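You operate a simulated robot arm through the tools that you are given. There is no shell and no other tool. Be economical: measure what you need, move in short steps, check, and stop when the job is done.

You run a simulated robot arm. Do the job below in one go: nothing can be reset, and whatever is moved stays where it is left.

TASK
Push both sample boards up to the blue level and weight them.
Fine: Stand the level lengthwise before the shelf, push each board to within 4 CM of it, lay the steel bar across both. Drop and damage nothing, leave nothing switched on.

Only the result counts: the job must be done as asked and must still hold three seconds after the hand-in. Knocking over, shifting, dropping, spilling or breaking anything else fails it.

THE ROBOT
A 7-joint arm with a two-finger parallel gripper, fixed in place. Base frame: the origin is at the foot of the arm, x ahead of it, y to its left, z up; the work surface is at about z = 760. Readings come in mm, rad, newtons and seconds.
With the tool pointing down near the work surface it reaches from about 200 to 680 mm from the base axis. Its first joint turns from -1.152 to 1.152 rad. Payload 2.4 kg.
The TCP is the grasp point between the finger pads, 30 mm short of the fingertips. In the tool frame z runs along the fingers and y along their closing line. Largest opening 94 mm; finger width 28, thickness 10; the body of the gripper, 50 by 96 mm, starts 55 mm behind the TCP.
Orientation is told as [roll, pitch, yaw] about the base's x, y, z axes, in that order, counted from this pose: with the fingers straight down and closing along the base's y, the tool's x points along the base's -x, its y along +y and its z along -z.

THE INTERFACE
- The arm moves only by the tool servo_tool. Its argument "plan" is text: rows parted by semicolons, each of 7 numbers parted by spaces: the turn, a rotation vector about the tool's x, y, z in rad, then the shift along the tool's x, y, z in m, then the gripper command, from -1 (shut) to 1 (fully open), values between in proportion. In form: wx wy wz tx ty tz grip; .... A call has 1 to 20 rows; each row shifts and turns the commanded pose from where the row before left it, along the tool's axes as they then stand. A row lasts 0.2 s, in which the tool goes at most 50 mm and 0.15 rad; a call with a longer step from one row to the next is refused whole, and so is a gripper value outside its range. Where a pose cannot be reached the arm comes as near as it can. A force on the tool above 90 N (or 10 N above the force at the start of the call, whichever is more), or a blocked arm, ends the call early, and 0.2 s more pass. Each finger travels about 153 mm/s and halts on what it meets, pressing with about 23 N; the grip force reading is that of the motor and also rises with nothing between the fingers. The clock runs only during rows and for 0.2 s after the last one: add rows that do not move to give the fingers time. It gives the time, the measured TCP pose, the force on the tool (base axes), the opening and the grip force at its end, in the units of the frame above (readings bear some noise).
- Cameras (640 x 400 px; columns grow to the right, rows downward): "scene" is fixed at [41.3, 476.2, 1445]; the picture's right is [-0.72, -0.70, 0.00], its down [-0.41, 0.43, -0.81] and it looks along [0.56, -0.58, -0.59] (base axes); focal length 373 px, centre (320, 200). "wrist" rides on the gripper at [76, 14, -102] in the tool frame; the picture's right is [-0.18, 0.98, 0.00], its down [-0.75, -0.14, -0.64] and it looks along [-0.63, -0.12, 0.77] (tool axes); focal length 243 px, centre (320, 200). There is no depth. A picture from a camera that has moved, and an enlarged one, comes with that camera's place and axes in the base frame and with its lens.
- snapshot(camera): a new picture of that camera. The clock stands still meanwhile.
- zoom(camera, box): a new picture of the part [left, top, right, bottom] of that camera's present view, enlarged. The clock stands still meanwhile.
- sign_off(): hands the job in; it is judged then, once.

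Go step by step. Nothing tells you positions but the pictures and the camera data: compare them with the known pose of the tool, close in by small moves and look again before you grip or let go. The budget is 120 turns and 64 pictures, counting those below and the enlarged ones. Unless the task says otherwise, let go and move clear before handing in, and close with one line.

The tools are called as a command line: name --argument value ..., lists and objects as JSON in quotes. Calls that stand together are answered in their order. servo_tool: Moves the arm, as the interface text tells. Its arguments: {"type":"object","properties":{"plan":{"type":"string"}},"required":["plan"]} The other tools are called the same way: snapshot (camera) takes a picture; zoom (camera, box) takes an enlarged picture of a part of a camera's view; sign_off () hands the job in.

At the start:

```text
clock: 0.0
tcp_pos: [426.0, 7.6, 1109.0]
orientation: [0.001, 0.0, 0.0]
wrist_force: [-0.1, 0.1, -1.0]
gripper_width: 94.3
grasp_force: 0.0
```

scene: 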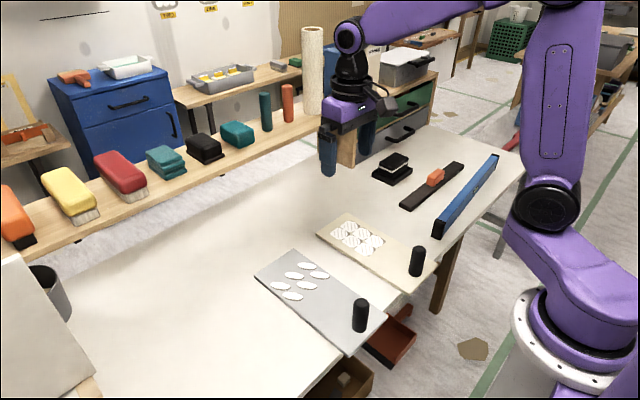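
wrist: 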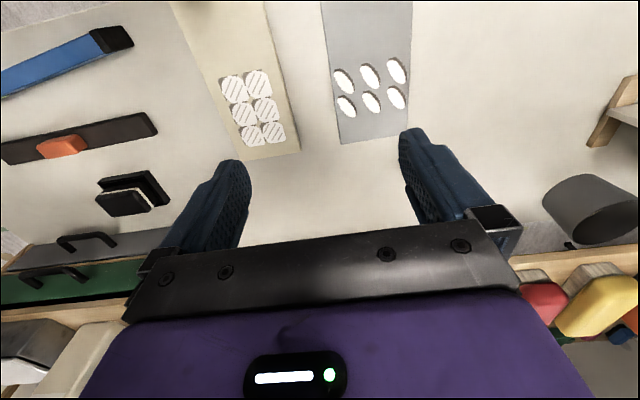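

I see a blue level, a dark bar with an orange handle, a small black item, and two sample boards with black knobs at the near edge, with the shelf along the far side. I'll take enlarged views before measuring.

zoom --camera "scene" --box '[360, 120, 540, 250]'

zoom --camera "scene" --box '[240, 200, 460, 370]'

zoom --camera "scene" --box '[0, 60, 340, 270]'

zoom --camera "wrist" --box '[0, 0, 320, 300]'

```text
3.08 times, centred on (450, 185) of scene
camera zoom: at [41.3, 476.2, 1445.0], right [-0.72, -0.7, 0.0], down [-0.41, 0.43, -0.81], along [0.56, -0.58, -0.59], focal length 1148 px, centre (-80, 246)
```

zoom: 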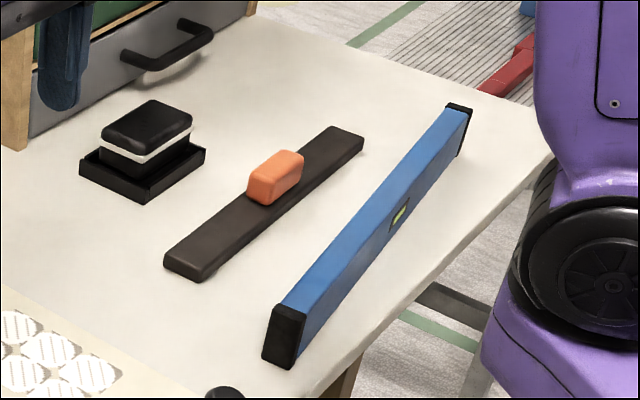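

```text
2.35 times, centred on (350, 285) of scene
camera zoom: at [41.3, 476.2, 1445.0], right [-0.72, -0.7, 0.0], down [-0.41, 0.43, -0.81], along [0.56, -0.58, -0.59], focal length 878 px, centre (249, 0)
```

zoom: 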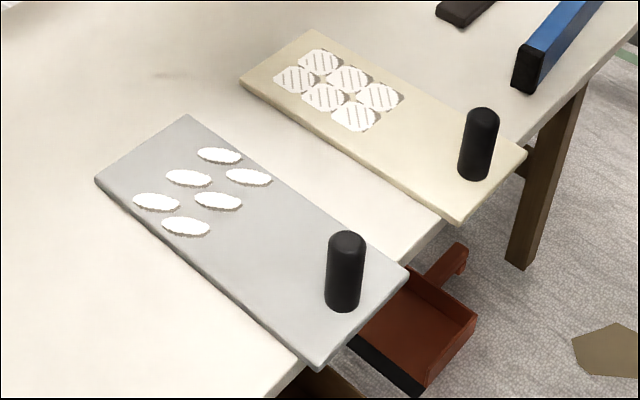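

```text
1.88 times, centred on (170, 165) of scene
camera zoom: at [41.3, 476.2, 1445.0], right [-0.72, -0.7, 0.0], down [-0.41, 0.43, -0.81], along [0.56, -0.58, -0.59], focal length 702 px, centre (602, 266)
```

zoom: 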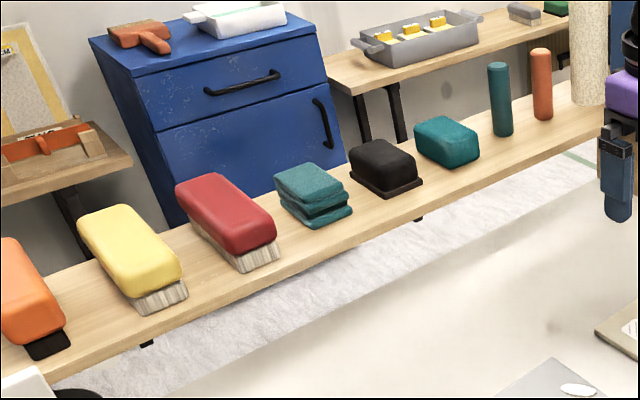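

```text
1.33 times, centred on (160, 150) of wrist
camera zoom: at [349.3, 22.6, 1210.9], right [0.18, 0.98, 0.0], down [0.75, -0.14, 0.64], along [0.63, -0.12, -0.77], focal length 324 px, centre (533, 267)
```

zoom: 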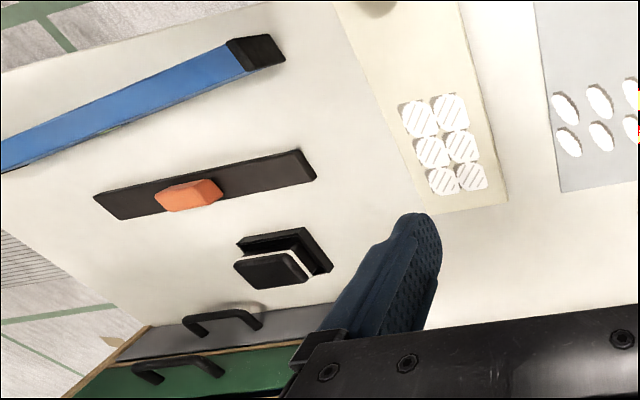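

The two boards lie at about x 280–576 (grey y 19–147, cream y −189…−62), overhanging the near table edge at x≈300. The level already stands on its edge on the right. I need to find where the shelf and far table edge are, so I'll look closer there.

zoom --camera "scene" --box '[0, 170, 180, 290]'

zoom --camera "scene" --box '[170, 90, 330, 200]'

zoom --camera "wrist" --box '[480, 60, 640, 360]'

zoom --camera "scene" --box '[320, 30, 460, 170]'

```text
3.33 times, centred on (90, 230) of scene
camera zoom: at [41.3, 476.2, 1445.0], right [-0.72, -0.7, 0.0], down [-0.41, 0.43, -0.81], along [0.56, -0.58, -0.59], focal length 1244 px, centre (1087, 100)
```

zoom: 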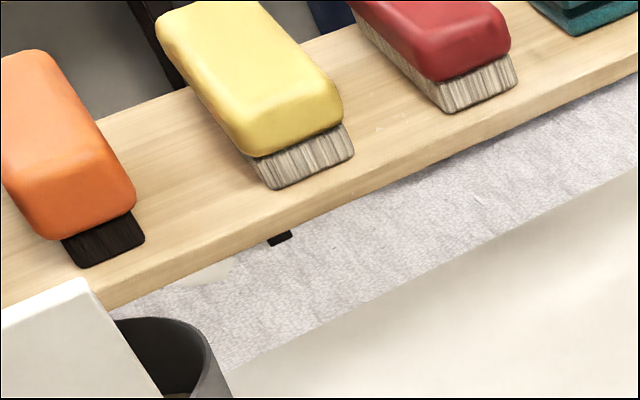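

```text
3.64 times, centred on (250, 145) of scene
camera zoom: at [41.3, 476.2, 1445.0], right [-0.72, -0.7, 0.0], down [-0.41, 0.43, -0.81], along [0.56, -0.58, -0.59], focal length 1357 px, centre (574, 400)
```

zoom: 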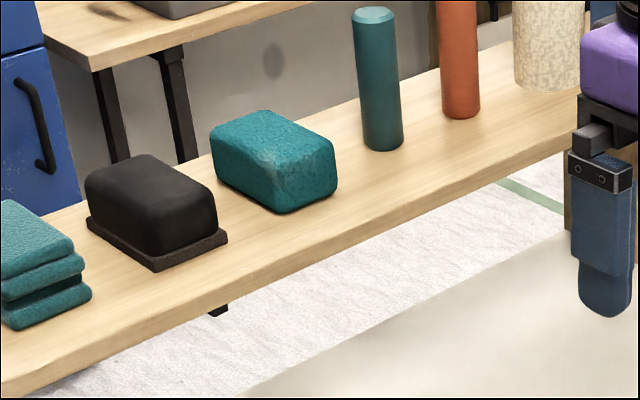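

```text
1.33 times, centred on (560, 210) of wrist
camera zoom: at [349.3, 22.6, 1210.9], right [0.18, 0.98, 0.0], down [0.75, -0.14, 0.64], along [0.63, -0.12, -0.77], focal length 324 px, centre (0, 187)
```

zoom: 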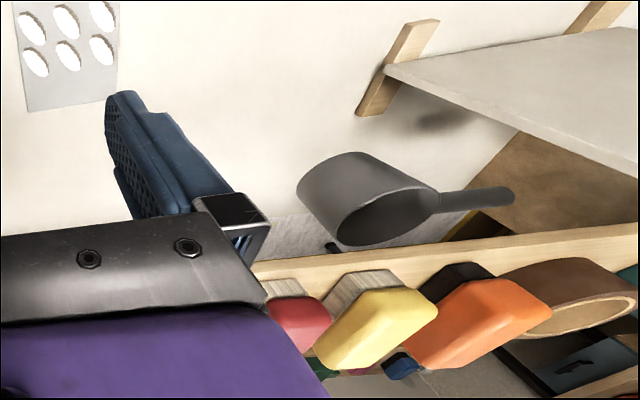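

```text
2.86 times, centred on (390, 100) of scene
camera zoom: at [41.3, 476.2, 1445.0], right [-0.72, -0.7, 0.0], down [-0.41, 0.43, -0.81], along [0.56, -0.58, -0.59], focal length 1066 px, centre (120, 486)
```

zoom: 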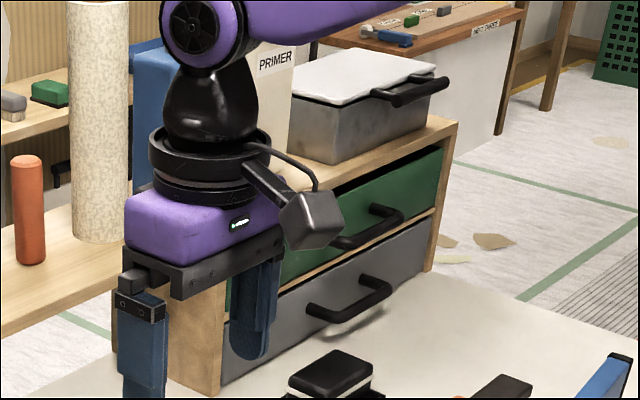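

The shelf runs along y beyond the far table edge (x≈890), so the level should stand along y beyond the board ends, and reach limits it to about x 650. The level's centre is about (364, −518), 27 wide and about 62 tall. I'll move above it and turn the fingers to close across it.

servo_tool --plan "0 0 0 0.00517 -0.0438 0.0091 1; 0 0 0 0.00517 -0.0438 0.0091 1; 0 0 0 0.00517 -0.0438 0.0091 1; 0 0 0 0.00517 -0.0438 0.0091 1; 0 0 0 0.00517 -0.0438 0.0091 1; 0 0 0 0.00517 -0.0438 0.0091 1; 0 0 0 0.00517 -0.0438 0.0091 1; 0 0 0 0.00517 -0.0438 0.0091 1; 0 0 0 0.00517 -0.0438 0.0091 1; 0 0 0 0.00517 -0.0438 0.0091 1; 0 0 0 0.00517 -0.0438 0.0091 1; 0 0 0 0.00517 -0.0438 0.0091 1"

servo_tool --plan "0 0 0.1471 0 0 0 1; 0 0 0.1471 0 0 0 1; 0 0 0.1471 0 0 0 1; 0 0 0.1471 0 0 0 1; 0 0 0.1471 0 0 0 1; 0 0 0.1471 0 0 0 1; 0 0 0.1471 0 0 0 1; 0 0 0.1471 0 0 0 1; 0 0 0.1471 0 0 0 1; 0 0 0.1471 0 0 0 1; 0 0 0 0 0 0 1"

snapshot --camera "wrist"

snapshot --camera "scene"

```text
clock: 2.6
tcp_pos: [362.7, -521.0, 1003.2]
orientation: [-0.001, 0.0, 0.003]
wrist_force: [-0.5, -0.9, 0.1]
gripper_width: 94.0
grasp_force: 0.1
```

```text
clock: 5.0
tcp_pos: [364.1, -518.8, 1001.1]
orientation: [0.0, 0.001, -1.474]
wrist_force: [-1.0, 0.0, -0.6]
gripper_width: 94.2
grasp_force: 0.1
```

```text
53 pictures are left
camera wrist: at [370.5, -440.0, 1102.0], right [1.0, -0.09, 0.0], down [-0.07, -0.76, 0.64], along [-0.06, -0.64, -0.77], focal length 243 px, centre (320, 200)
```

wrist: 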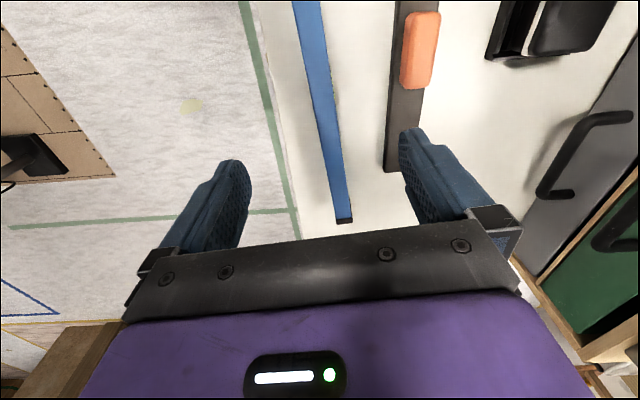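

```text
52 pictures are left
```

scene: 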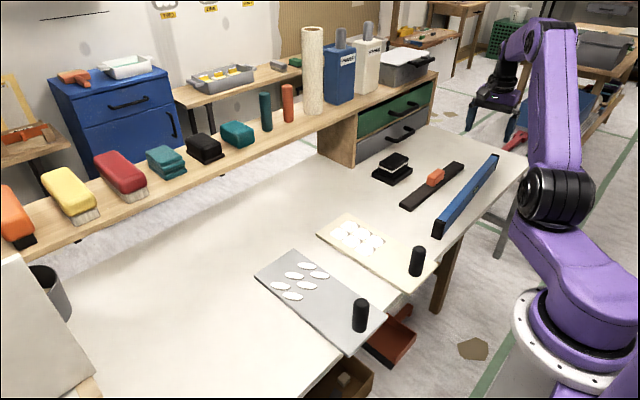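

Both cameras agree roughly on the level's line, with x≈364 under the tool. I'll descend until the fingertips are just above its top, then look closely.

servo_tool --plan "0 0 0 0 0 0.04 1; 0 0 0 0 0 0.04 1; 0 0 0 0 0 0.03 1; 0 0 0 0 0 0 1"

zoom --camera "scene" --box '[400, 90, 560, 250]'

snapshot --camera "wrist"

```text
clock: 6.0
tcp_pos: [364.3, -520.1, 889.4]
orientation: [0.001, 0.0, -1.472]
wrist_force: [-0.5, -0.2, 0.1]
gripper_width: 93.9
grasp_force: 0.1
```

```text
2.50 times, centred on (480, 170) of scene
camera zoom: at [41.3, 476.2, 1445.0], right [-0.72, -0.7, 0.0], down [-0.41, 0.43, -0.81], along [0.56, -0.58, -0.59], focal length 933 px, centre (-80, 275)
```

zoom: 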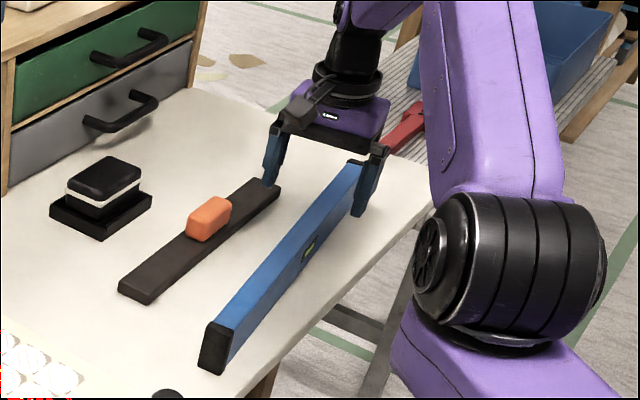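

```text
50 pictures are left
camera wrist: at [370.8, -441.3, 991.6], right [1.0, -0.08, 0.0], down [-0.07, -0.76, 0.64], along [-0.05, -0.64, -0.77], focal length 243 px, centre (320, 200)
```

wrist: 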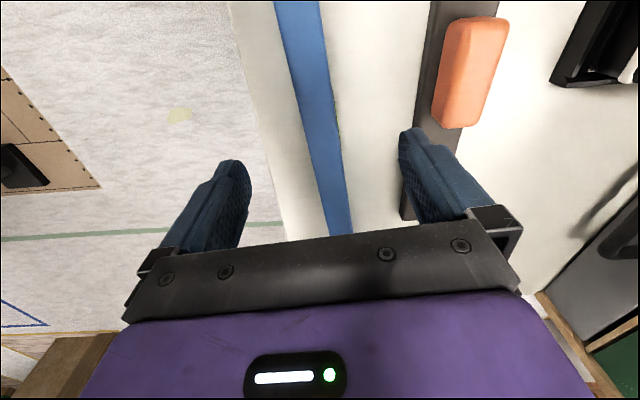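

The level is centred between the fingers, and its midpoint is a bit nearer (y≈−506). I'll shift along it slightly, descend to z≈800 and grip.

servo_tool --plan "0 0 0 0.013 0 0 1; 0 0 0 0 0 0.03 1; 0 0 0 0 0 0.03 1; 0 0 0 0 0 0.028 1; 0 0 0 0 0 0 1; 0 0 0 0 0 0 1"

zoom --camera "scene" --box '[400, 120, 540, 250]'

snapshot --camera "wrist"

```text
clock: 7.4
tcp_pos: [362.7, -504.7, 802.3]
orientation: [0.001, 0.001, -1.471]
wrist_force: [-0.6, 0.0, -0.2]
gripper_width: 93.9
grasp_force: 0.0
```

```text
3.08 times, centred on (470, 185) of scene
camera zoom: at [41.3, 476.2, 1445.0], right [-0.72, -0.7, 0.0], down [-0.41, 0.43, -0.81], along [0.56, -0.58, -0.59], focal length 1148 px, centre (-142, 246)
```

zoom: 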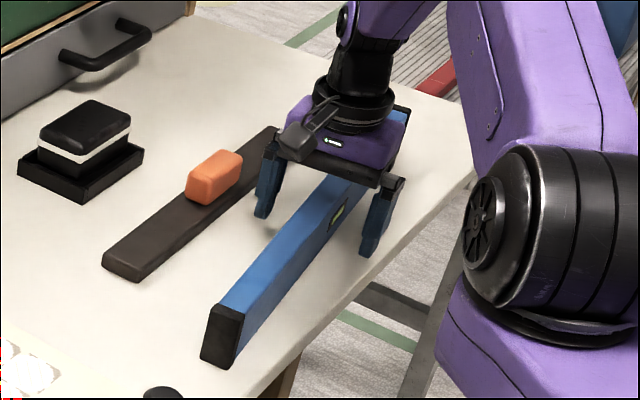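

```text
48 pictures are left
camera wrist: at [369.2, -426.9, 904.3], right [1.0, -0.08, 0.0], down [-0.07, -0.76, 0.64], along [-0.05, -0.64, -0.77], focal length 243 px, centre (320, 200)
```

wrist: 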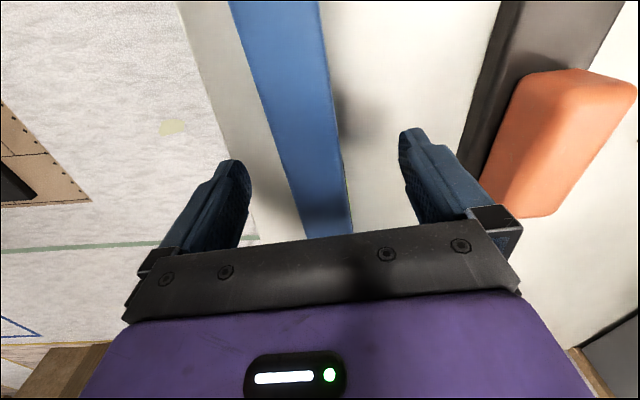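

The level sits centred between the fingers near its vial. I'll close on it now.

servo_tool --plan "0 0 0 0 0 0 0; 0 0 0 0 0 0 -0.4; 0 0 0 0 0 0 -0.8; 0 0 0 0 0 0 -1; 0 0 0 0 0 0 -1"

servo_tool --plan "0 0 0 0 0 -0.01 -1; 0 0 0 0 0 -0.02 -1; 0 0 0 0 0 -0.03 -1; 0 0 0 0 0 0 -1"

snapshot --camera "scene"

```text
clock: 8.6
tcp_pos: [362.7, -504.8, 802.9]
orientation: [0.0, 0.0, -1.469]
wrist_force: [1.3, -0.2, 0.8]
gripper_width: 30.1
grasp_force: 23.2
```

```text
clock: 9.6
tcp_pos: [363.2, -505.0, 863.3]
orientation: [0.0, 0.001, -1.471]
wrist_force: [-0.2, 0.1, -2.3]
gripper_width: 30.2
grasp_force: 23.0
```

```text
47 pictures are left
```

scene: 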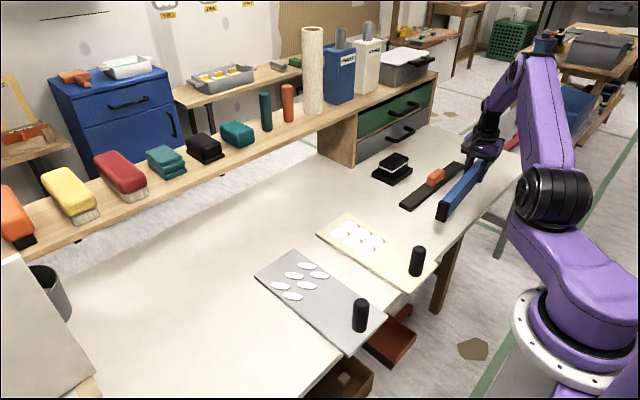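

The level is held firmly and light. I'll raise it above the knobs, carry it diagonally to over (650, −22), and square it to the shelf.

servo_tool --plan "0 0 0 0 0 -0.03 -1; 0 0 0 0 0 -0.04 -1; 0 0 0 0 0 -0.03 -1; 0 0 0.05 0 0 0 -1; 0 0 0.0498 0 0 0 -1; 0 0 0 0 0 0 -1"

servo_tool --plan "0 0 0 0.015 0.01 0 -1; 0 0 0 0.03 0.018 0 -1; 0 0 0 0.03 0.018 0 -1; 0 0 0 0.03 0.018 0 -1; 0 0 0 0.03 0.018 0 -1; 0 0 0 0.03 0.018 0 -1; 0 0 0 0.03 0.018 0 -1; 0 0 0 0.03 0.018 0 -1; 0 0 0 0.03 0.018 0 -1; 0 0 0 0.03 0.018 0 -1; 0 0 0 0.03 0.018 0 -1; 0 0 0 0.03 0.018 0 -1; 0 0 0 0.03 0.018 0 -1; 0 0 0 0.03 0.018 0 -1; 0 0 0 0.03 0.018 0 -1; 0 0 0 0.03 0.018 0 -1; 0 0 0 0.018 0.007 0 -1; 0 0 0 0 0 0 -1"

snapshot --camera "scene"

```text
clock: 11.0
tcp_pos: [361.6, -505.8, 961.5]
orientation: [-0.001, 0.001, -1.57]
wrist_force: [1.4, -0.1, -2.9]
gripper_width: 30.5
grasp_force: 22.7
```

```text
clock: 14.8
tcp_pos: [649.9, -23.2, 962.4]
orientation: [-0.001, 0.0, -1.571]
wrist_force: [0.4, 0.5, -2.3]
gripper_width: 30.3
grasp_force: 22.5
```

```text
46 pictures are left
```

scene: 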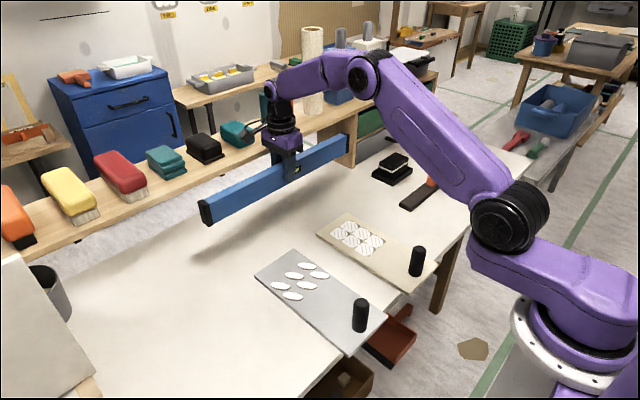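

The level hangs straight above its spot, parallel to the shelf. I'll lower it towards the table.

servo_tool --plan "0 0 0 0 0 0.03 -1; 0 0 0 0 0 0.04 -1; 0 0 0 0 0 0.04 -1; 0 0 0 0 0 0.03 -1; 0 0 0 0 0 0.01 -1; 0 0 0 0 0 0 -1"

zoom --camera "scene" --box '[180, 110, 400, 290]'

```text
clock: 16.2
tcp_pos: [649.9, -23.3, 811.7]
orientation: [0.001, -0.001, -1.571]
wrist_force: [0.0, 0.1, -2.4]
gripper_width: 30.0
grasp_force: 23.2
```

```text
2.22 times, centred on (290, 200) of scene
camera zoom: at [41.4, 476.2, 1445.0], right [-0.72, -0.7, 0.0], down [-0.41, 0.43, -0.81], along [0.56, -0.58, -0.59], focal length 829 px, centre (387, 200)
```

zoom: 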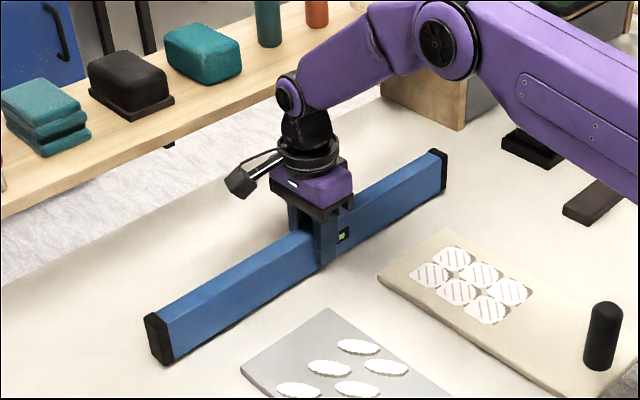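

The level spans y≈−260…194, covering both boards. Now I'll set it down the last 9 mm gently.

servo_tool --plan "0 0 0 0 0 0.004 -1; 0 0 0 0 0 0.003 -1; 0 0 0 0 0 0.0022 -1; 0 0 0 0 0 0 -1; 0 0 0 0 0 0 -1"

```text
clock: 17.4
tcp_pos: [648.8, -22.6, 802.5]
orientation: [-0.002, 0.001, -1.572]
wrist_force: [0.1, -0.3, -0.3]
gripper_width: 30.2
grasp_force: 23.4
```

The load is on the table now, so I'll release and rise straight up.

servo_tool --plan "0 0 0 0 0 0 -0.2; 0 0 0 0 0 0 0.2; 0 0 0 0 0 0 0.6; 0 0 0 0 0 0 0.8; 0 0 0 0 0 0 0.8; 0 0 0 0 0 -0.03 0.8; 0 0 0 0 0 -0.04 0.8; 0 0 0 0 0 -0.05 0.8; 0 0 0 0 0 -0.05 0.8; 0 0 0 0 0 -0.03 0.8"

zoom --camera "scene" --box '[180, 110, 460, 350]'

snapshot --camera "wrist"

```text
clock: 19.6
tcp_pos: [648.7, -20.8, 1003.9]
orientation: [0.001, 0.002, -1.57]
wrist_force: [-0.4, -0.8, 0.9]
gripper_width: 84.6
grasp_force: 0.1
```

```text
1.67 times, centred on (320, 230) of scene
camera zoom: at [41.3, 476.2, 1445.0], right [-0.72, -0.7, 0.0], down [-0.41, 0.43, -0.81], along [0.56, -0.58, -0.59], focal length 622 px, centre (320, 150)
```

zoom: 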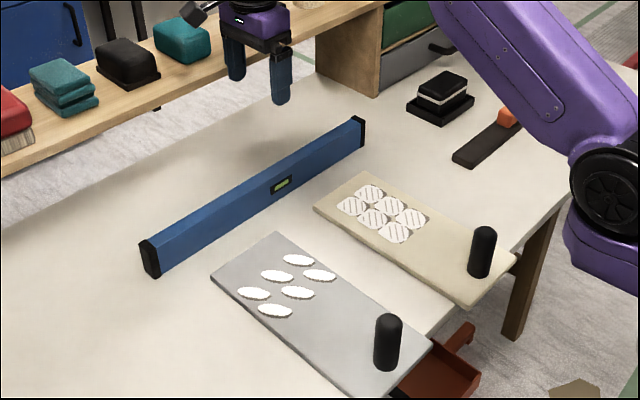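

```text
43 pictures are left
camera wrist: at [662.3, 56.4, 1105.7], right [0.98, -0.18, 0.0], down [-0.14, -0.75, 0.64], along [-0.12, -0.63, -0.77], focal length 243 px, centre (320, 200)
```

wrist: 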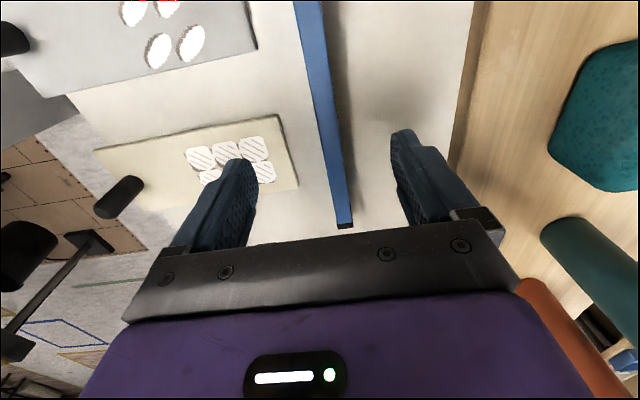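

The level stands square before the shelf. Next is the grey board: I'll move above its knob (about 310, 85) with the fingers closing along y.

servo_tool --plan "0 0 0 0.0118 -0.0377 0 0.8; 0 0 0 0.0118 -0.0377 0 0.8; 0 0 0 0.0118 -0.0377 0 0.8; 0 0 0 0.0118 -0.0377 0 0.8; 0 0 0 0.0118 -0.0377 0 0.8; 0 0 0 0.0118 -0.0377 0 0.8; 0 0 0 0.0118 -0.0377 0 0.8; 0 0 0 0.0118 -0.0377 0 0.8; 0 0 0 0.0118 -0.0377 0 0.8; 0 0 0 0 0 0 0.8"

servo_tool --plan "0 0 -0.1427 0 0 0 0.8; 0 0 -0.1427 0 0 0 0.8; 0 0 -0.1427 0 0 0 0.8; 0 0 -0.1427 0 0 0 0.8; 0 0 -0.1427 0 0 0 0.8; 0 0 -0.1427 0 0 0 0.8; 0 0 -0.1427 0 0 0 0.8; 0 0 -0.1427 0 0 0 0.8; 0 0 -0.1427 0 0 0 0.8; 0 0 -0.1427 0 0 0 0.8; 0 0 -0.1427 0 0 0 0.8; 0 0 0 0 0 0 0.8"

snapshot --camera "wrist"

zoom --camera "scene" --box '[240, 200, 460, 370]'

```text
clock: 21.8
tcp_pos: [307.7, 83.3, 1005.1]
orientation: [0.0, 0.001, -1.569]
wrist_force: [0.4, 0.2, -0.7]
gripper_width: 84.4
grasp_force: 0.0
```

```text
clock: 24.4
tcp_pos: [310.6, 82.8, 1001.8]
orientation: [0.0, 0.001, 0.001]
wrist_force: [-0.1, 0.8, -0.1]
gripper_width: 84.6
grasp_force: 0.0
```

```text
42 pictures are left
camera wrist: at [233.8, 98.6, 1104.6], right [0.18, 0.98, 0.0], down [0.75, -0.14, 0.64], along [0.63, -0.12, -0.77], focal length 243 px, centre (320, 200)
```

wrist: 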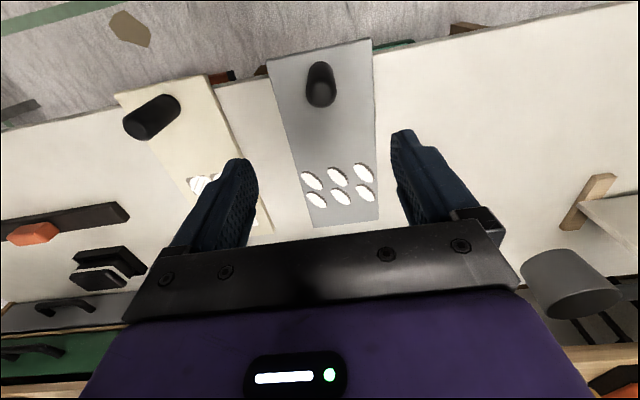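

```text
2.35 times, centred on (350, 285) of scene
camera zoom: at [41.3, 476.2, 1445.0], right [-0.72, -0.7, 0.0], down [-0.41, 0.43, -0.81], along [0.56, -0.58, -0.59], focal length 878 px, centre (249, 0)
```

zoom: 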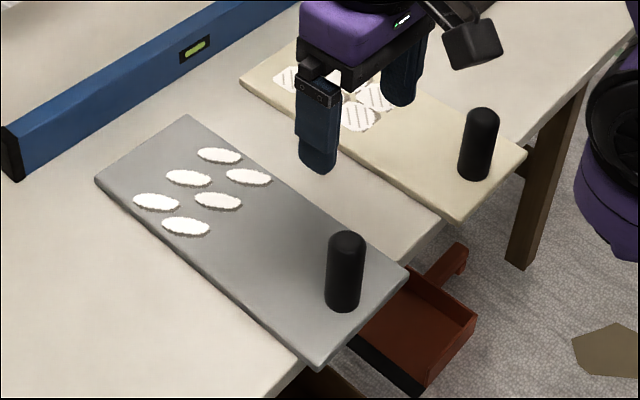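

The knob is at about (305, 85), in line with the gripper. I'll fine-adjust and descend around it.

servo_tool --plan "0 0 0 0.005 0.002 0 0.8; 0 0 0 0 0 0.04 0.8; 0 0 0 0 0 0.04 0.8; 0 0 0 0 0 0.03 0.8; 0 0 0 0 0 0 0.8"

snapshot --camera "wrist"

zoom --camera "scene" --box '[240, 200, 460, 370]'

```text
clock: 25.6
tcp_pos: [305.0, 83.8, 892.0]
orientation: [0.001, 0.0, 0.001]
wrist_force: [0.3, 0.8, -0.5]
gripper_width: 84.4
grasp_force: 0.2
```

```text
40 pictures are left
camera wrist: at [227.5, 98.9, 993.6], right [0.18, 0.98, 0.0], down [0.75, -0.14, 0.64], along [0.63, -0.12, -0.77], focal length 243 px, centre (320, 200)
```

wrist: 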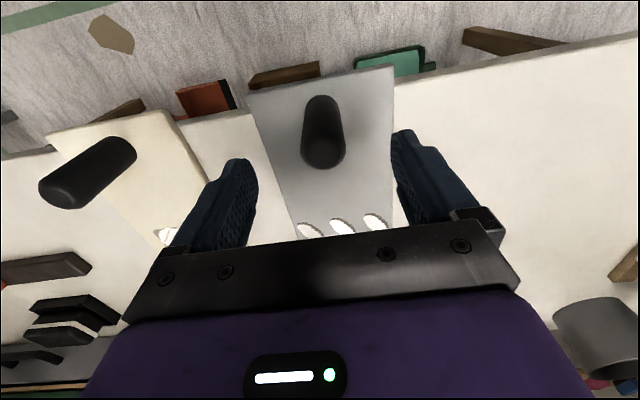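

```text
2.35 times, centred on (350, 285) of scene
camera zoom: at [41.3, 476.2, 1445.0], right [-0.72, -0.7, 0.0], down [-0.41, 0.43, -0.81], along [0.56, -0.58, -0.59], focal length 878 px, centre (249, 0)
```

zoom: 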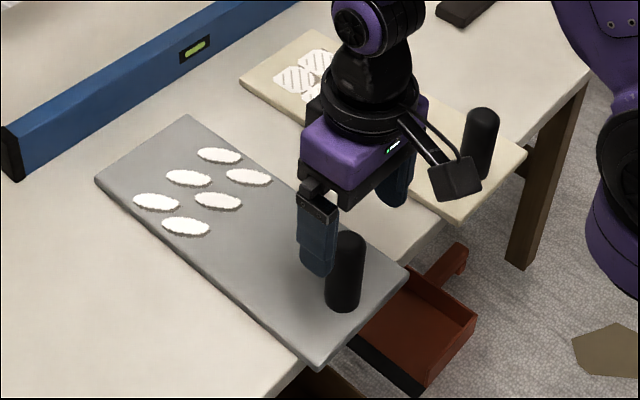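

The knob is centred. I'll descend so the pads surround it, then close.

servo_tool --plan "0 0 0 0 0.001 0.03 0.8; 0 0 0 0 0 0.03 0.8; 0 0 0 0 0 0 0.8; 0 0 0 0 0 0 0.2; 0 0 0 0 0 0 -0.2; 0 0 0 0 0 0 -0.6; 0 0 0 0 0 0 -1; 0 0 0 0 0 0 -1"

```text
clock: 27.4
tcp_pos: [304.3, 87.5, 832.2]
orientation: [0.001, 0.0, -0.001]
wrist_force: [0.4, 0.2, -0.1]
gripper_width: 31.5
grasp_force: 22.7
```

I have the knob gripped without resistance. I'll push the grey board forward slowly by 45 mm so the samples stay put.

servo_tool --plan "0 0 0 -0.001 0 0 -1; 0 0 0 -0.002 0 0 -1; 0 0 0 -0.003 0 0 -1; 0 0 0 -0.003 0 0 -1; 0 0 0 -0.003 0 0 -1; 0 0 0 -0.003 0 0 -1; 0 0 0 -0.003 0 0 -1; 0 0 0 -0.003 0 0 -1; 0 0 0 -0.003 0 0 -1; 0 0 0 -0.003 0 0 -1; 0 0 0 -0.003 0 0 -1; 0 0 0 -0.003 0 0 -1; 0 0 0 -0.003 0 0 -1; 0 0 0 -0.003 0 0 -1; 0 0 0 -0.003 0 0 -1; 0 0 0 -0.002 0 0 -1; 0 0 0 -0.001 0 0 -1; 0 0 0 0 0 0 -1"

zoom --camera "scene" --box '[180, 140, 460, 360]'

```text
clock: 31.2
tcp_pos: [348.9, 87.1, 832.6]
orientation: [0.0, 0.0, 0.0]
wrist_force: [-0.6, -0.1, 1.2]
gripper_width: 31.6
grasp_force: 22.2
```

```text
1.82 times, centred on (320, 250) of scene
camera zoom: at [41.3, 476.2, 1445.0], right [-0.72, -0.7, 0.0], down [-0.41, 0.43, -0.81], along [0.56, -0.58, -0.59], focal length 679 px, centre (320, 109)
```

zoom: 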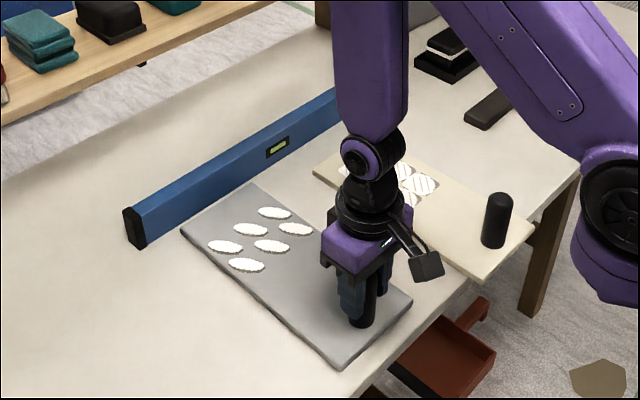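

The board has moved smoothly. I'll zoom in to check the remaining gap.

zoom --camera "scene" --box '[230, 190, 330, 260]'

```text
5.71 times, centred on (280, 225) of scene
camera zoom: at [41.3, 476.2, 1445.0], right [-0.72, -0.7, 0.0], down [-0.41, 0.43, -0.81], along [0.56, -0.58, -0.59], focal length 2133 px, centre (549, 57)
```

zoom: 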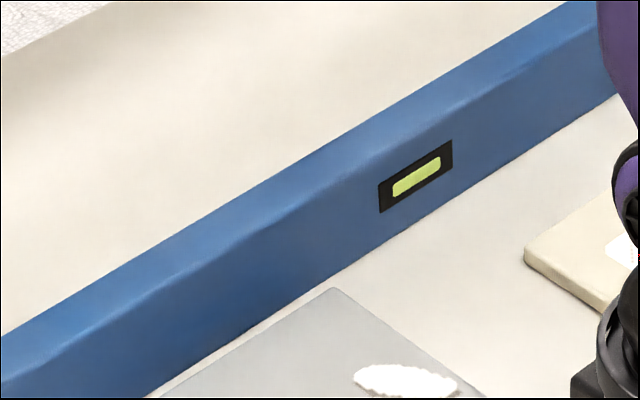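

The gap is about 10–13 mm, which is good. I'll release, rise, and move over the cream board's knob.

servo_tool --plan "0 0 0 0 0 0 -0.2; 0 0 0 0 0 0 0.2; 0 0 0 0 0 0 0.6; 0 0 0 0 0 0 0.8; 0 0 0 0 0 -0.03 0.8; 0 0 0 0 0 -0.04 0.8; 0 0 0 0 0 -0.03 0.8; 0 0 0 0.01 -0.04 0 0.8; 0 0 0 0.01 -0.04 0 0.8; 0 0 0 0.01 -0.04 0 0.8; 0 0 0 0.01 -0.04 0 0.8; 0 0 0 0.003 -0.05 0 0.8; 0 0 0 0 0 0 0.8; 0 0 0 0 0 0 0.8"

snapshot --camera "wrist"

snapshot --camera "scene"

```text
clock: 34.2
tcp_pos: [307.7, -124.6, 930.3]
orientation: [-0.001, 0.0, 0.0]
wrist_force: [-0.3, 1.1, -0.6]
gripper_width: 84.4
grasp_force: 0.0
```

```text
36 pictures are left
camera wrist: at [231.1, -108.5, 1032.9], right [0.18, 0.98, 0.0], down [0.75, -0.14, 0.64], along [0.63, -0.12, -0.77], focal length 243 px, centre (320, 200)
```

wrist: 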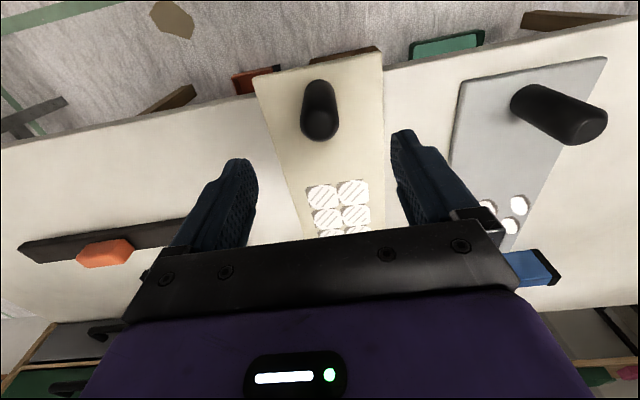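

```text
35 pictures are left
```

scene: 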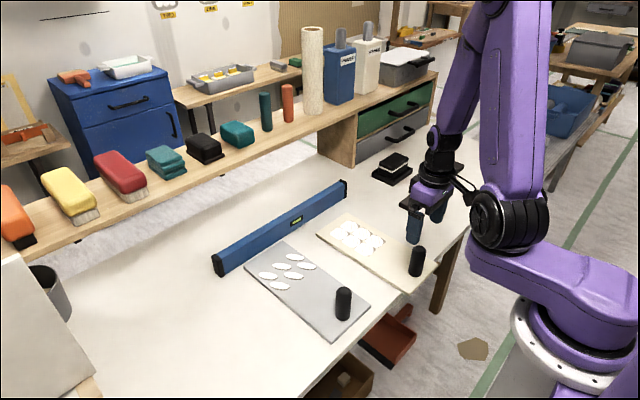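

The cream knob is centred under the gripper. I'll descend and grip it.

servo_tool --plan "0 0 0 0.002 0 0.03 0.8; 0 0 0 0 0 0.04 0.8; 0 0 0 0 0 0.028 0.8; 0 0 0 0 0 0 0.8; 0 0 0 0 0 0 0.2; 0 0 0 0 0 0 -0.2; 0 0 0 0 0 0 -0.6; 0 0 0 0 0 0 -1; 0 0 0 0 0 0 -1"

```text
clock: 36.2
tcp_pos: [305.3, -123.3, 833.1]
orientation: [-0.001, 0.001, -0.001]
wrist_force: [-0.4, -0.8, -0.8]
gripper_width: 32.0
grasp_force: 23.2
```

Gripped at about the same height as before. I'll push the cream board forward 45 mm in the same slow way.

servo_tool --plan "0 0 0 -0.001 0 0 -1; 0 0 0 -0.002 0 0 -1; 0 0 0 -0.003 0 0 -1; 0 0 0 -0.003 0 0 -1; 0 0 0 -0.003 0 0 -1; 0 0 0 -0.003 0 0 -1; 0 0 0 -0.003 0 0 -1; 0 0 0 -0.003 0 0 -1; 0 0 0 -0.003 0 0 -1; 0 0 0 -0.003 0 0 -1; 0 0 0 -0.003 0 0 -1; 0 0 0 -0.003 0 0 -1; 0 0 0 -0.003 0 0 -1; 0 0 0 -0.003 0 0 -1; 0 0 0 -0.003 0 0 -1; 0 0 0 -0.002 0 0 -1; 0 0 0 -0.001 0 0 -1; 0 0 0 0 0 0 -1"

zoom --camera "scene" --box '[290, 170, 390, 240]'

```text
clock: 40.0
tcp_pos: [350.2, -123.4, 834.6]
orientation: [0.001, 0.0, 0.0]
wrist_force: [-0.6, 0.0, -0.5]
gripper_width: 31.7
grasp_force: 23.0
```

```text
5.71 times, centred on (340, 205) of scene
camera zoom: at [41.3, 476.2, 1445.0], right [-0.72, -0.7, 0.0], down [-0.41, 0.43, -0.81], along [0.56, -0.58, -0.59], focal length 2133 px, centre (206, 171)
```

zoom: 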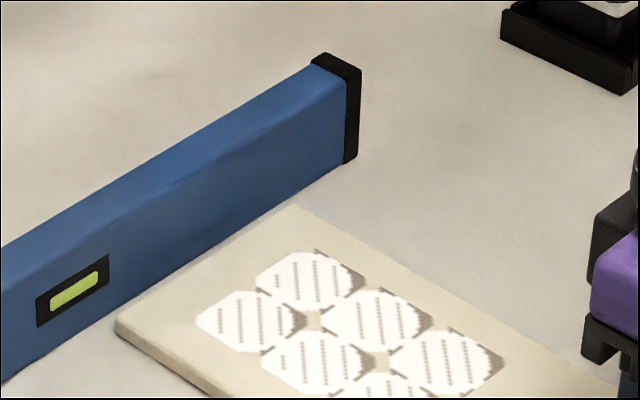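

Both boards now sit about a centimetre from the level, with the samples undisturbed. I'll release, rise, and go above the steel bar's orange handle.

servo_tool --plan "0 0 0 0 0 0 -0.2; 0 0 0 0 0 0 0.2; 0 0 0 0 0 0 0.6; 0 0 0 0 0 0 0.8; 0 0 0 0 0 -0.03 0.8; 0 0 0 0 0 -0.04 0.8; 0 0 0 0 0 -0.04 0.8; 0 0 0 0 0 -0.03 0.8; 0 0 0 -0.0131 -0.0408 0 0.8; 0 0 0 -0.0131 -0.0408 0 0.8; 0 0 0 -0.0131 -0.0408 0 0.8; 0 0 0 -0.0131 -0.0408 0 0.8; 0 0 0 -0.0131 -0.0408 0 0.8; 0 0 0 -0.0131 -0.0408 0 0.8; 0 0 0 -0.0131 -0.0408 0 0.8; 0 0 0 -0.0131 -0.0408 0 0.8; 0 0 0 -0.0131 -0.0408 0 0.8; 0 0 0 0 0 0 0.8"

servo_tool --plan "0 0 0.1427 0 0 0 0.8; 0 0 0.1427 0 0 0 0.8; 0 0 0.1427 0 0 0 0.8; 0 0 0.1427 0 0 0 0.8; 0 0 0.1427 0 0 0 0.8; 0 0 0.1427 0 0 0 0.8; 0 0 0.1427 0 0 0 0.8; 0 0 0.1427 0 0 0 0.8; 0 0 0.1427 0 0 0 0.8; 0 0 0.1427 0 0 0 0.8; 0 0 0.1427 0 0 0 0.8; 0 0 0 0 0 0 0.8"

snapshot --camera "wrist"

snapshot --camera "scene"

```text
clock: 43.8
tcp_pos: [468.1, -492.5, 975.1]
orientation: [0.001, 0.002, 0.0]
wrist_force: [-1.1, 0.8, -0.2]
gripper_width: 84.5
grasp_force: 0.1
```

```text
clock: 46.4
tcp_pos: [468.5, -490.4, 974.6]
orientation: [0.0, 0.002, -1.574]
wrist_force: [0.0, -0.6, -0.5]
gripper_width: 84.7
grasp_force: 0.1
```

```text
33 pictures are left
camera wrist: at [482.1, -413.3, 1076.3], right [0.98, -0.19, 0.0], down [-0.14, -0.75, 0.64], along [-0.12, -0.63, -0.77], focal length 243 px, centre (320, 200)
```

wrist: 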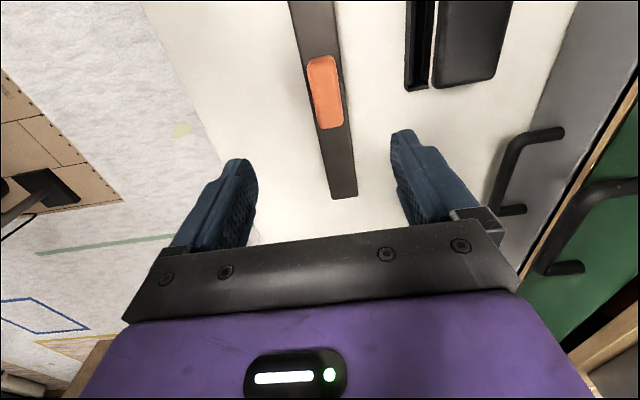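

```text
32 pictures are left
```

scene: 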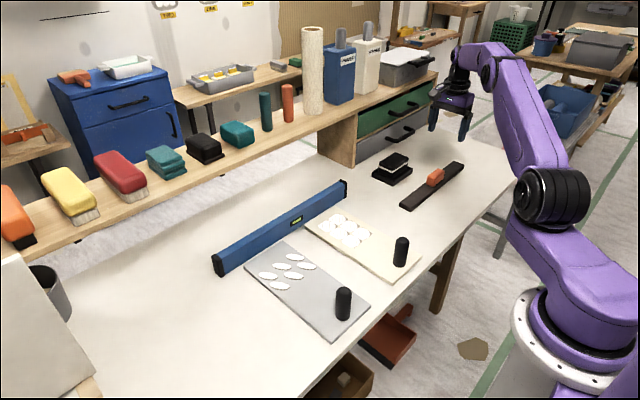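

The handle is at about (474, −495) and aligned with the fingers. I'll fine-adjust and descend halfway.

servo_tool --plan "0 0 0 -0.0045 0.0055 0 0.8; 0 0 0 0 0 0.04 0.8; 0 0 0 0 0 0.04 0.8; 0 0 0 0 0 0.02 0.8; 0 0 0 0 0 0 0.8; 0 0 0 0 0 0 0.8"

snapshot --camera "wrist"

zoom --camera "scene" --box '[370, 110, 500, 220]'

```text
clock: 47.8
tcp_pos: [473.3, -495.9, 876.5]
orientation: [0.001, 0.0, -1.571]
wrist_force: [-1.0, -0.3, -0.2]
gripper_width: 84.4
grasp_force: 0.0
```

```text
31 pictures are left
camera wrist: at [487.3, -418.8, 977.6], right [0.98, -0.18, 0.0], down [-0.14, -0.75, 0.64], along [-0.12, -0.63, -0.77], focal length 243 px, centre (320, 200)
```

wrist: 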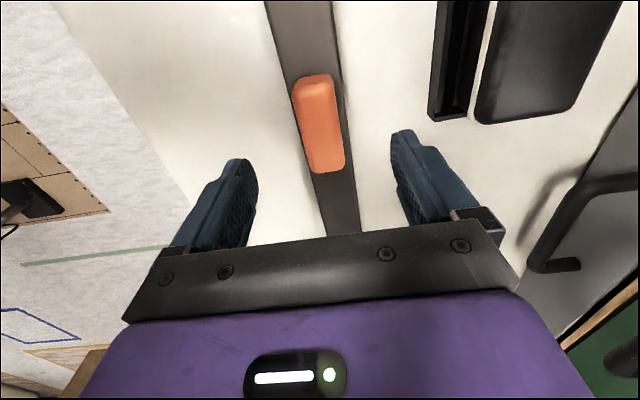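

```text
3.64 times, centred on (435, 165) of scene
camera zoom: at [41.3, 476.2, 1445.0], right [-0.72, -0.7, 0.0], down [-0.41, 0.43, -0.81], along [0.56, -0.58, -0.59], focal length 1357 px, centre (-98, 327)
```

zoom: 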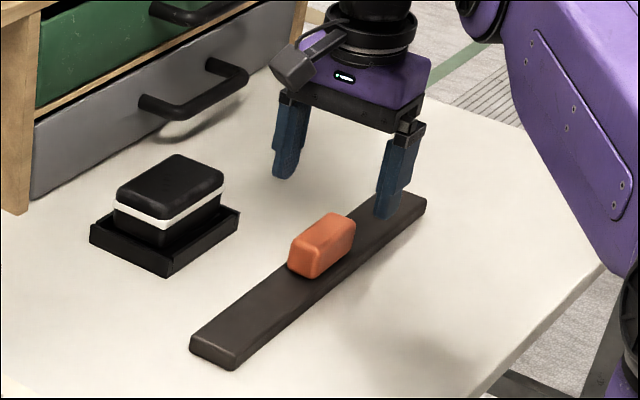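

Centred on the handle. I'll lower until the fingertips are just above the bar's upper face.

servo_tool --plan "0 0 0 0.004 0 0.02 0.8; 0 0 0 0 0 0.03 0.8; 0 0 0 0 0 0.013 0.8; 0 0 0 0 0 0 0.8; 0 0 0 0 0 0 0.8"

zoom --camera "scene" --box '[395, 130, 475, 210]'

```text
clock: 49.0
tcp_pos: [473.4, -492.0, 812.5]
orientation: [0.002, 0.001, -1.57]
wrist_force: [0.0, 0.6, -0.4]
gripper_width: 84.7
grasp_force: 0.1
```

```text
5.00 times, centred on (435, 170) of scene
camera zoom: at [41.3, 476.2, 1445.0], right [-0.72, -0.7, 0.0], down [-0.41, 0.43, -0.81], along [0.56, -0.58, -0.59], focal length 1866 px, centre (-255, 350)
```

zoom: 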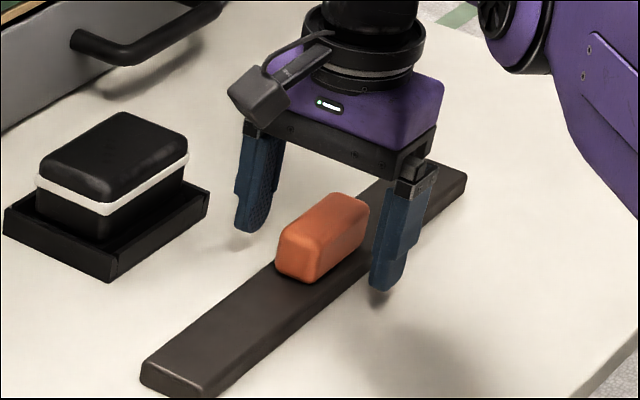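

The fingertips (z≈782) should clear the bar face (about 774). I'll close on the handle and read the width.

servo_tool --plan "0 0 0 0 0 0 0.4; 0 0 0 0 0 0 0; 0 0 0 0 0 0 -0.2; 0 0 0 0 0 0 -0.5; 0 0 0 0 0 0 -1; 0 0 0 0 0 0 -1"

zoom --camera "scene" --box '[395, 130, 475, 210]'

snapshot --camera "wrist"

```text
clock: 50.4
tcp_pos: [473.5, -493.7, 812.2]
orientation: [0.0, -0.002, -1.569]
wrist_force: [0.3, 0.5, 0.1]
gripper_width: 34.4
grasp_force: 23.0
```

```text
5.00 times, centred on (435, 170) of scene
camera zoom: at [41.3, 476.2, 1445.0], right [-0.72, -0.7, 0.0], down [-0.41, 0.43, -0.81], along [0.56, -0.58, -0.59], focal length 1866 px, centre (-255, 350)
```

zoom: 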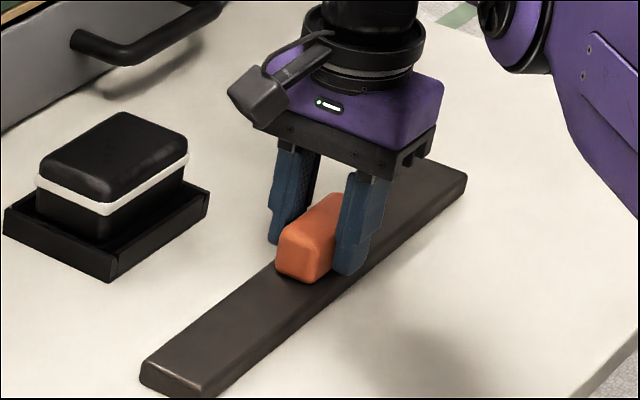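

```text
27 pictures are left
camera wrist: at [487.6, -414.6, 914.5], right [0.98, -0.18, 0.0], down [-0.14, -0.75, 0.64], along [-0.12, -0.63, -0.77], focal length 243 px, centre (320, 200)
```

wrist: 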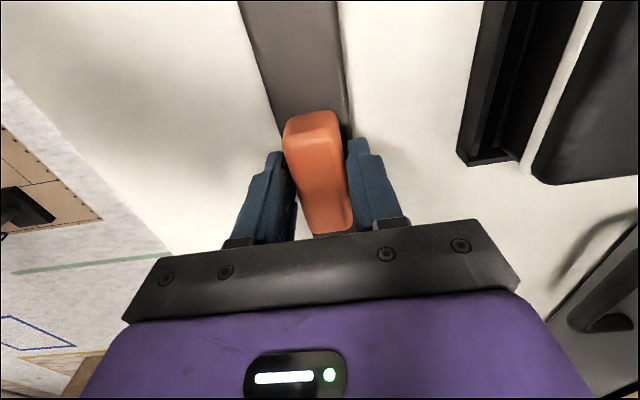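

The handle is gripped at 34 mm wide, with the fingertips above the bar face. I'll do a short test lift.

servo_tool --plan "0 0 0 0 0 -0.005 -1; 0 0 0 0 0 -0.01 -1; 0 0 0 0 0 -0.015 -1; 0 0 0 0 0 0 -1; 0 0 0 0 0 0 -1"

zoom --camera "scene" --box '[385, 120, 485, 220]'

```text
clock: 51.6
tcp_pos: [473.8, -491.3, 841.2]
orientation: [0.001, 0.0, -1.572]
wrist_force: [-0.1, 0.5, -6.5]
gripper_width: 34.3
grasp_force: 23.3
```

```text
4.00 times, centred on (435, 170) of scene
camera zoom: at [41.4, 476.1, 1445.0], right [-0.72, -0.7, 0.0], down [-0.41, 0.43, -0.81], along [0.56, -0.58, -0.59], focal length 1493 px, centre (-140, 320)
```

zoom: 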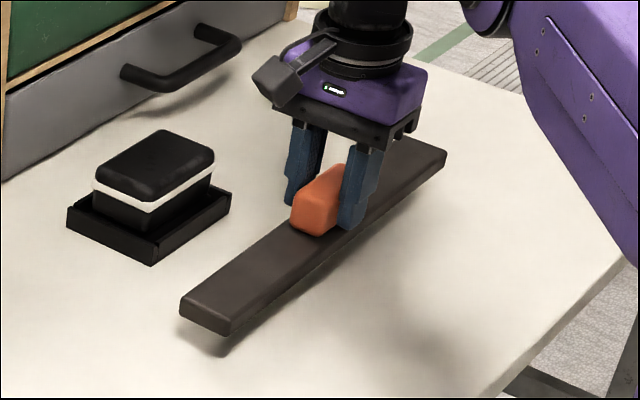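

The bar hangs level and weighs about 0.65 kg. I'll lift above knob height and carry it over the clear strip between knobs and samples (x≈415, y≈−21).

servo_tool --plan "0 0 0 0 0 -0.02 -1; 0 0 0 0 0 -0.03 -1; 0 0 0 0 0 -0.03 -1; 0 0 0 0 0 -0.03 -1; 0 0 0 0 0 -0.01 -1; 0 0 0 0 0 0 -1"

servo_tool --plan "0 0 0 0.01 -0.001 0 -1; 0 0 0 0.02 -0.003 0 -1; 0 0 0 0.03 -0.004 0 -1; 0 0 0 0.03 -0.004 0 -1; 0 0 0 0.03 -0.004 0 -1; 0 0 0 0.03 -0.004 0 -1; 0 0 0 0.03 -0.004 0 -1; 0 0 0 0.03 -0.004 0 -1; 0 0 0 0.03 -0.004 0 -1; 0 0 0 0.03 -0.004 0 -1; 0 0 0 0.03 -0.004 0 -1; 0 0 0 0.03 -0.004 0 -1; 0 0 0 0.03 -0.004 0 -1; 0 0 0 0.03 -0.004 0 -1; 0 0 0 0.03 -0.004 0 -1; 0 0 0 0.03 -0.003 0 -1; 0 0 0 0.015 0 0 -1; 0 0 0 0.005 0 0 -1; 0 0 0 0 0 0 -1; 0 0 0 0 0 0 -1"

snapshot --camera "wrist"

zoom --camera "scene" --box '[200, 130, 460, 350]'

```text
clock: 53.0
tcp_pos: [471.1, -488.7, 962.4]
orientation: [-0.001, 0.001, -1.571]
wrist_force: [-0.8, -0.6, -6.5]
gripper_width: 34.6
grasp_force: 23.4
```

```text
clock: 57.2
tcp_pos: [412.9, -22.3, 961.0]
orientation: [0.001, -0.001, -1.57]
wrist_force: [0.1, 0.5, -6.2]
gripper_width: 34.3
grasp_force: 22.5
```

```text
25 pictures are left
camera wrist: at [427.9, 56.5, 1062.7], right [0.98, -0.18, 0.0], down [-0.14, -0.75, 0.64], along [-0.12, -0.63, -0.77], focal length 243 px, centre (320, 200)
```

wrist: 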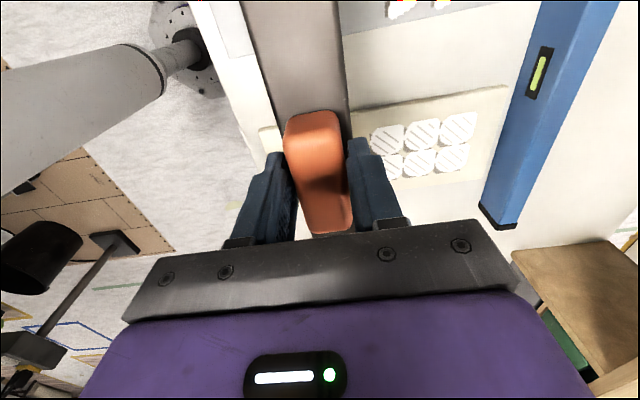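

```text
1.82 times, centred on (330, 240) of scene
camera zoom: at [41.4, 476.2, 1445.0], right [-0.72, -0.7, 0.0], down [-0.41, 0.43, -0.81], along [0.56, -0.58, -0.59], focal length 679 px, centre (302, 127)
```

zoom: 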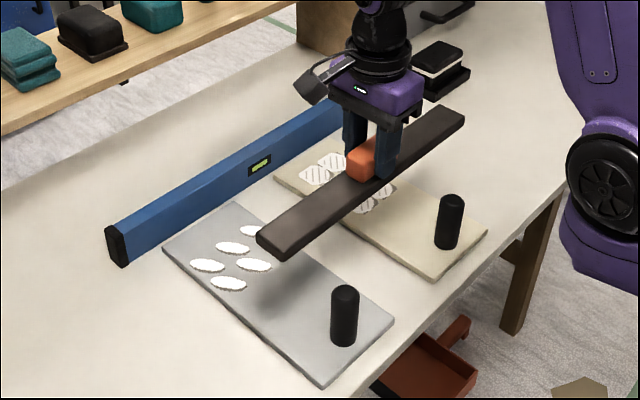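

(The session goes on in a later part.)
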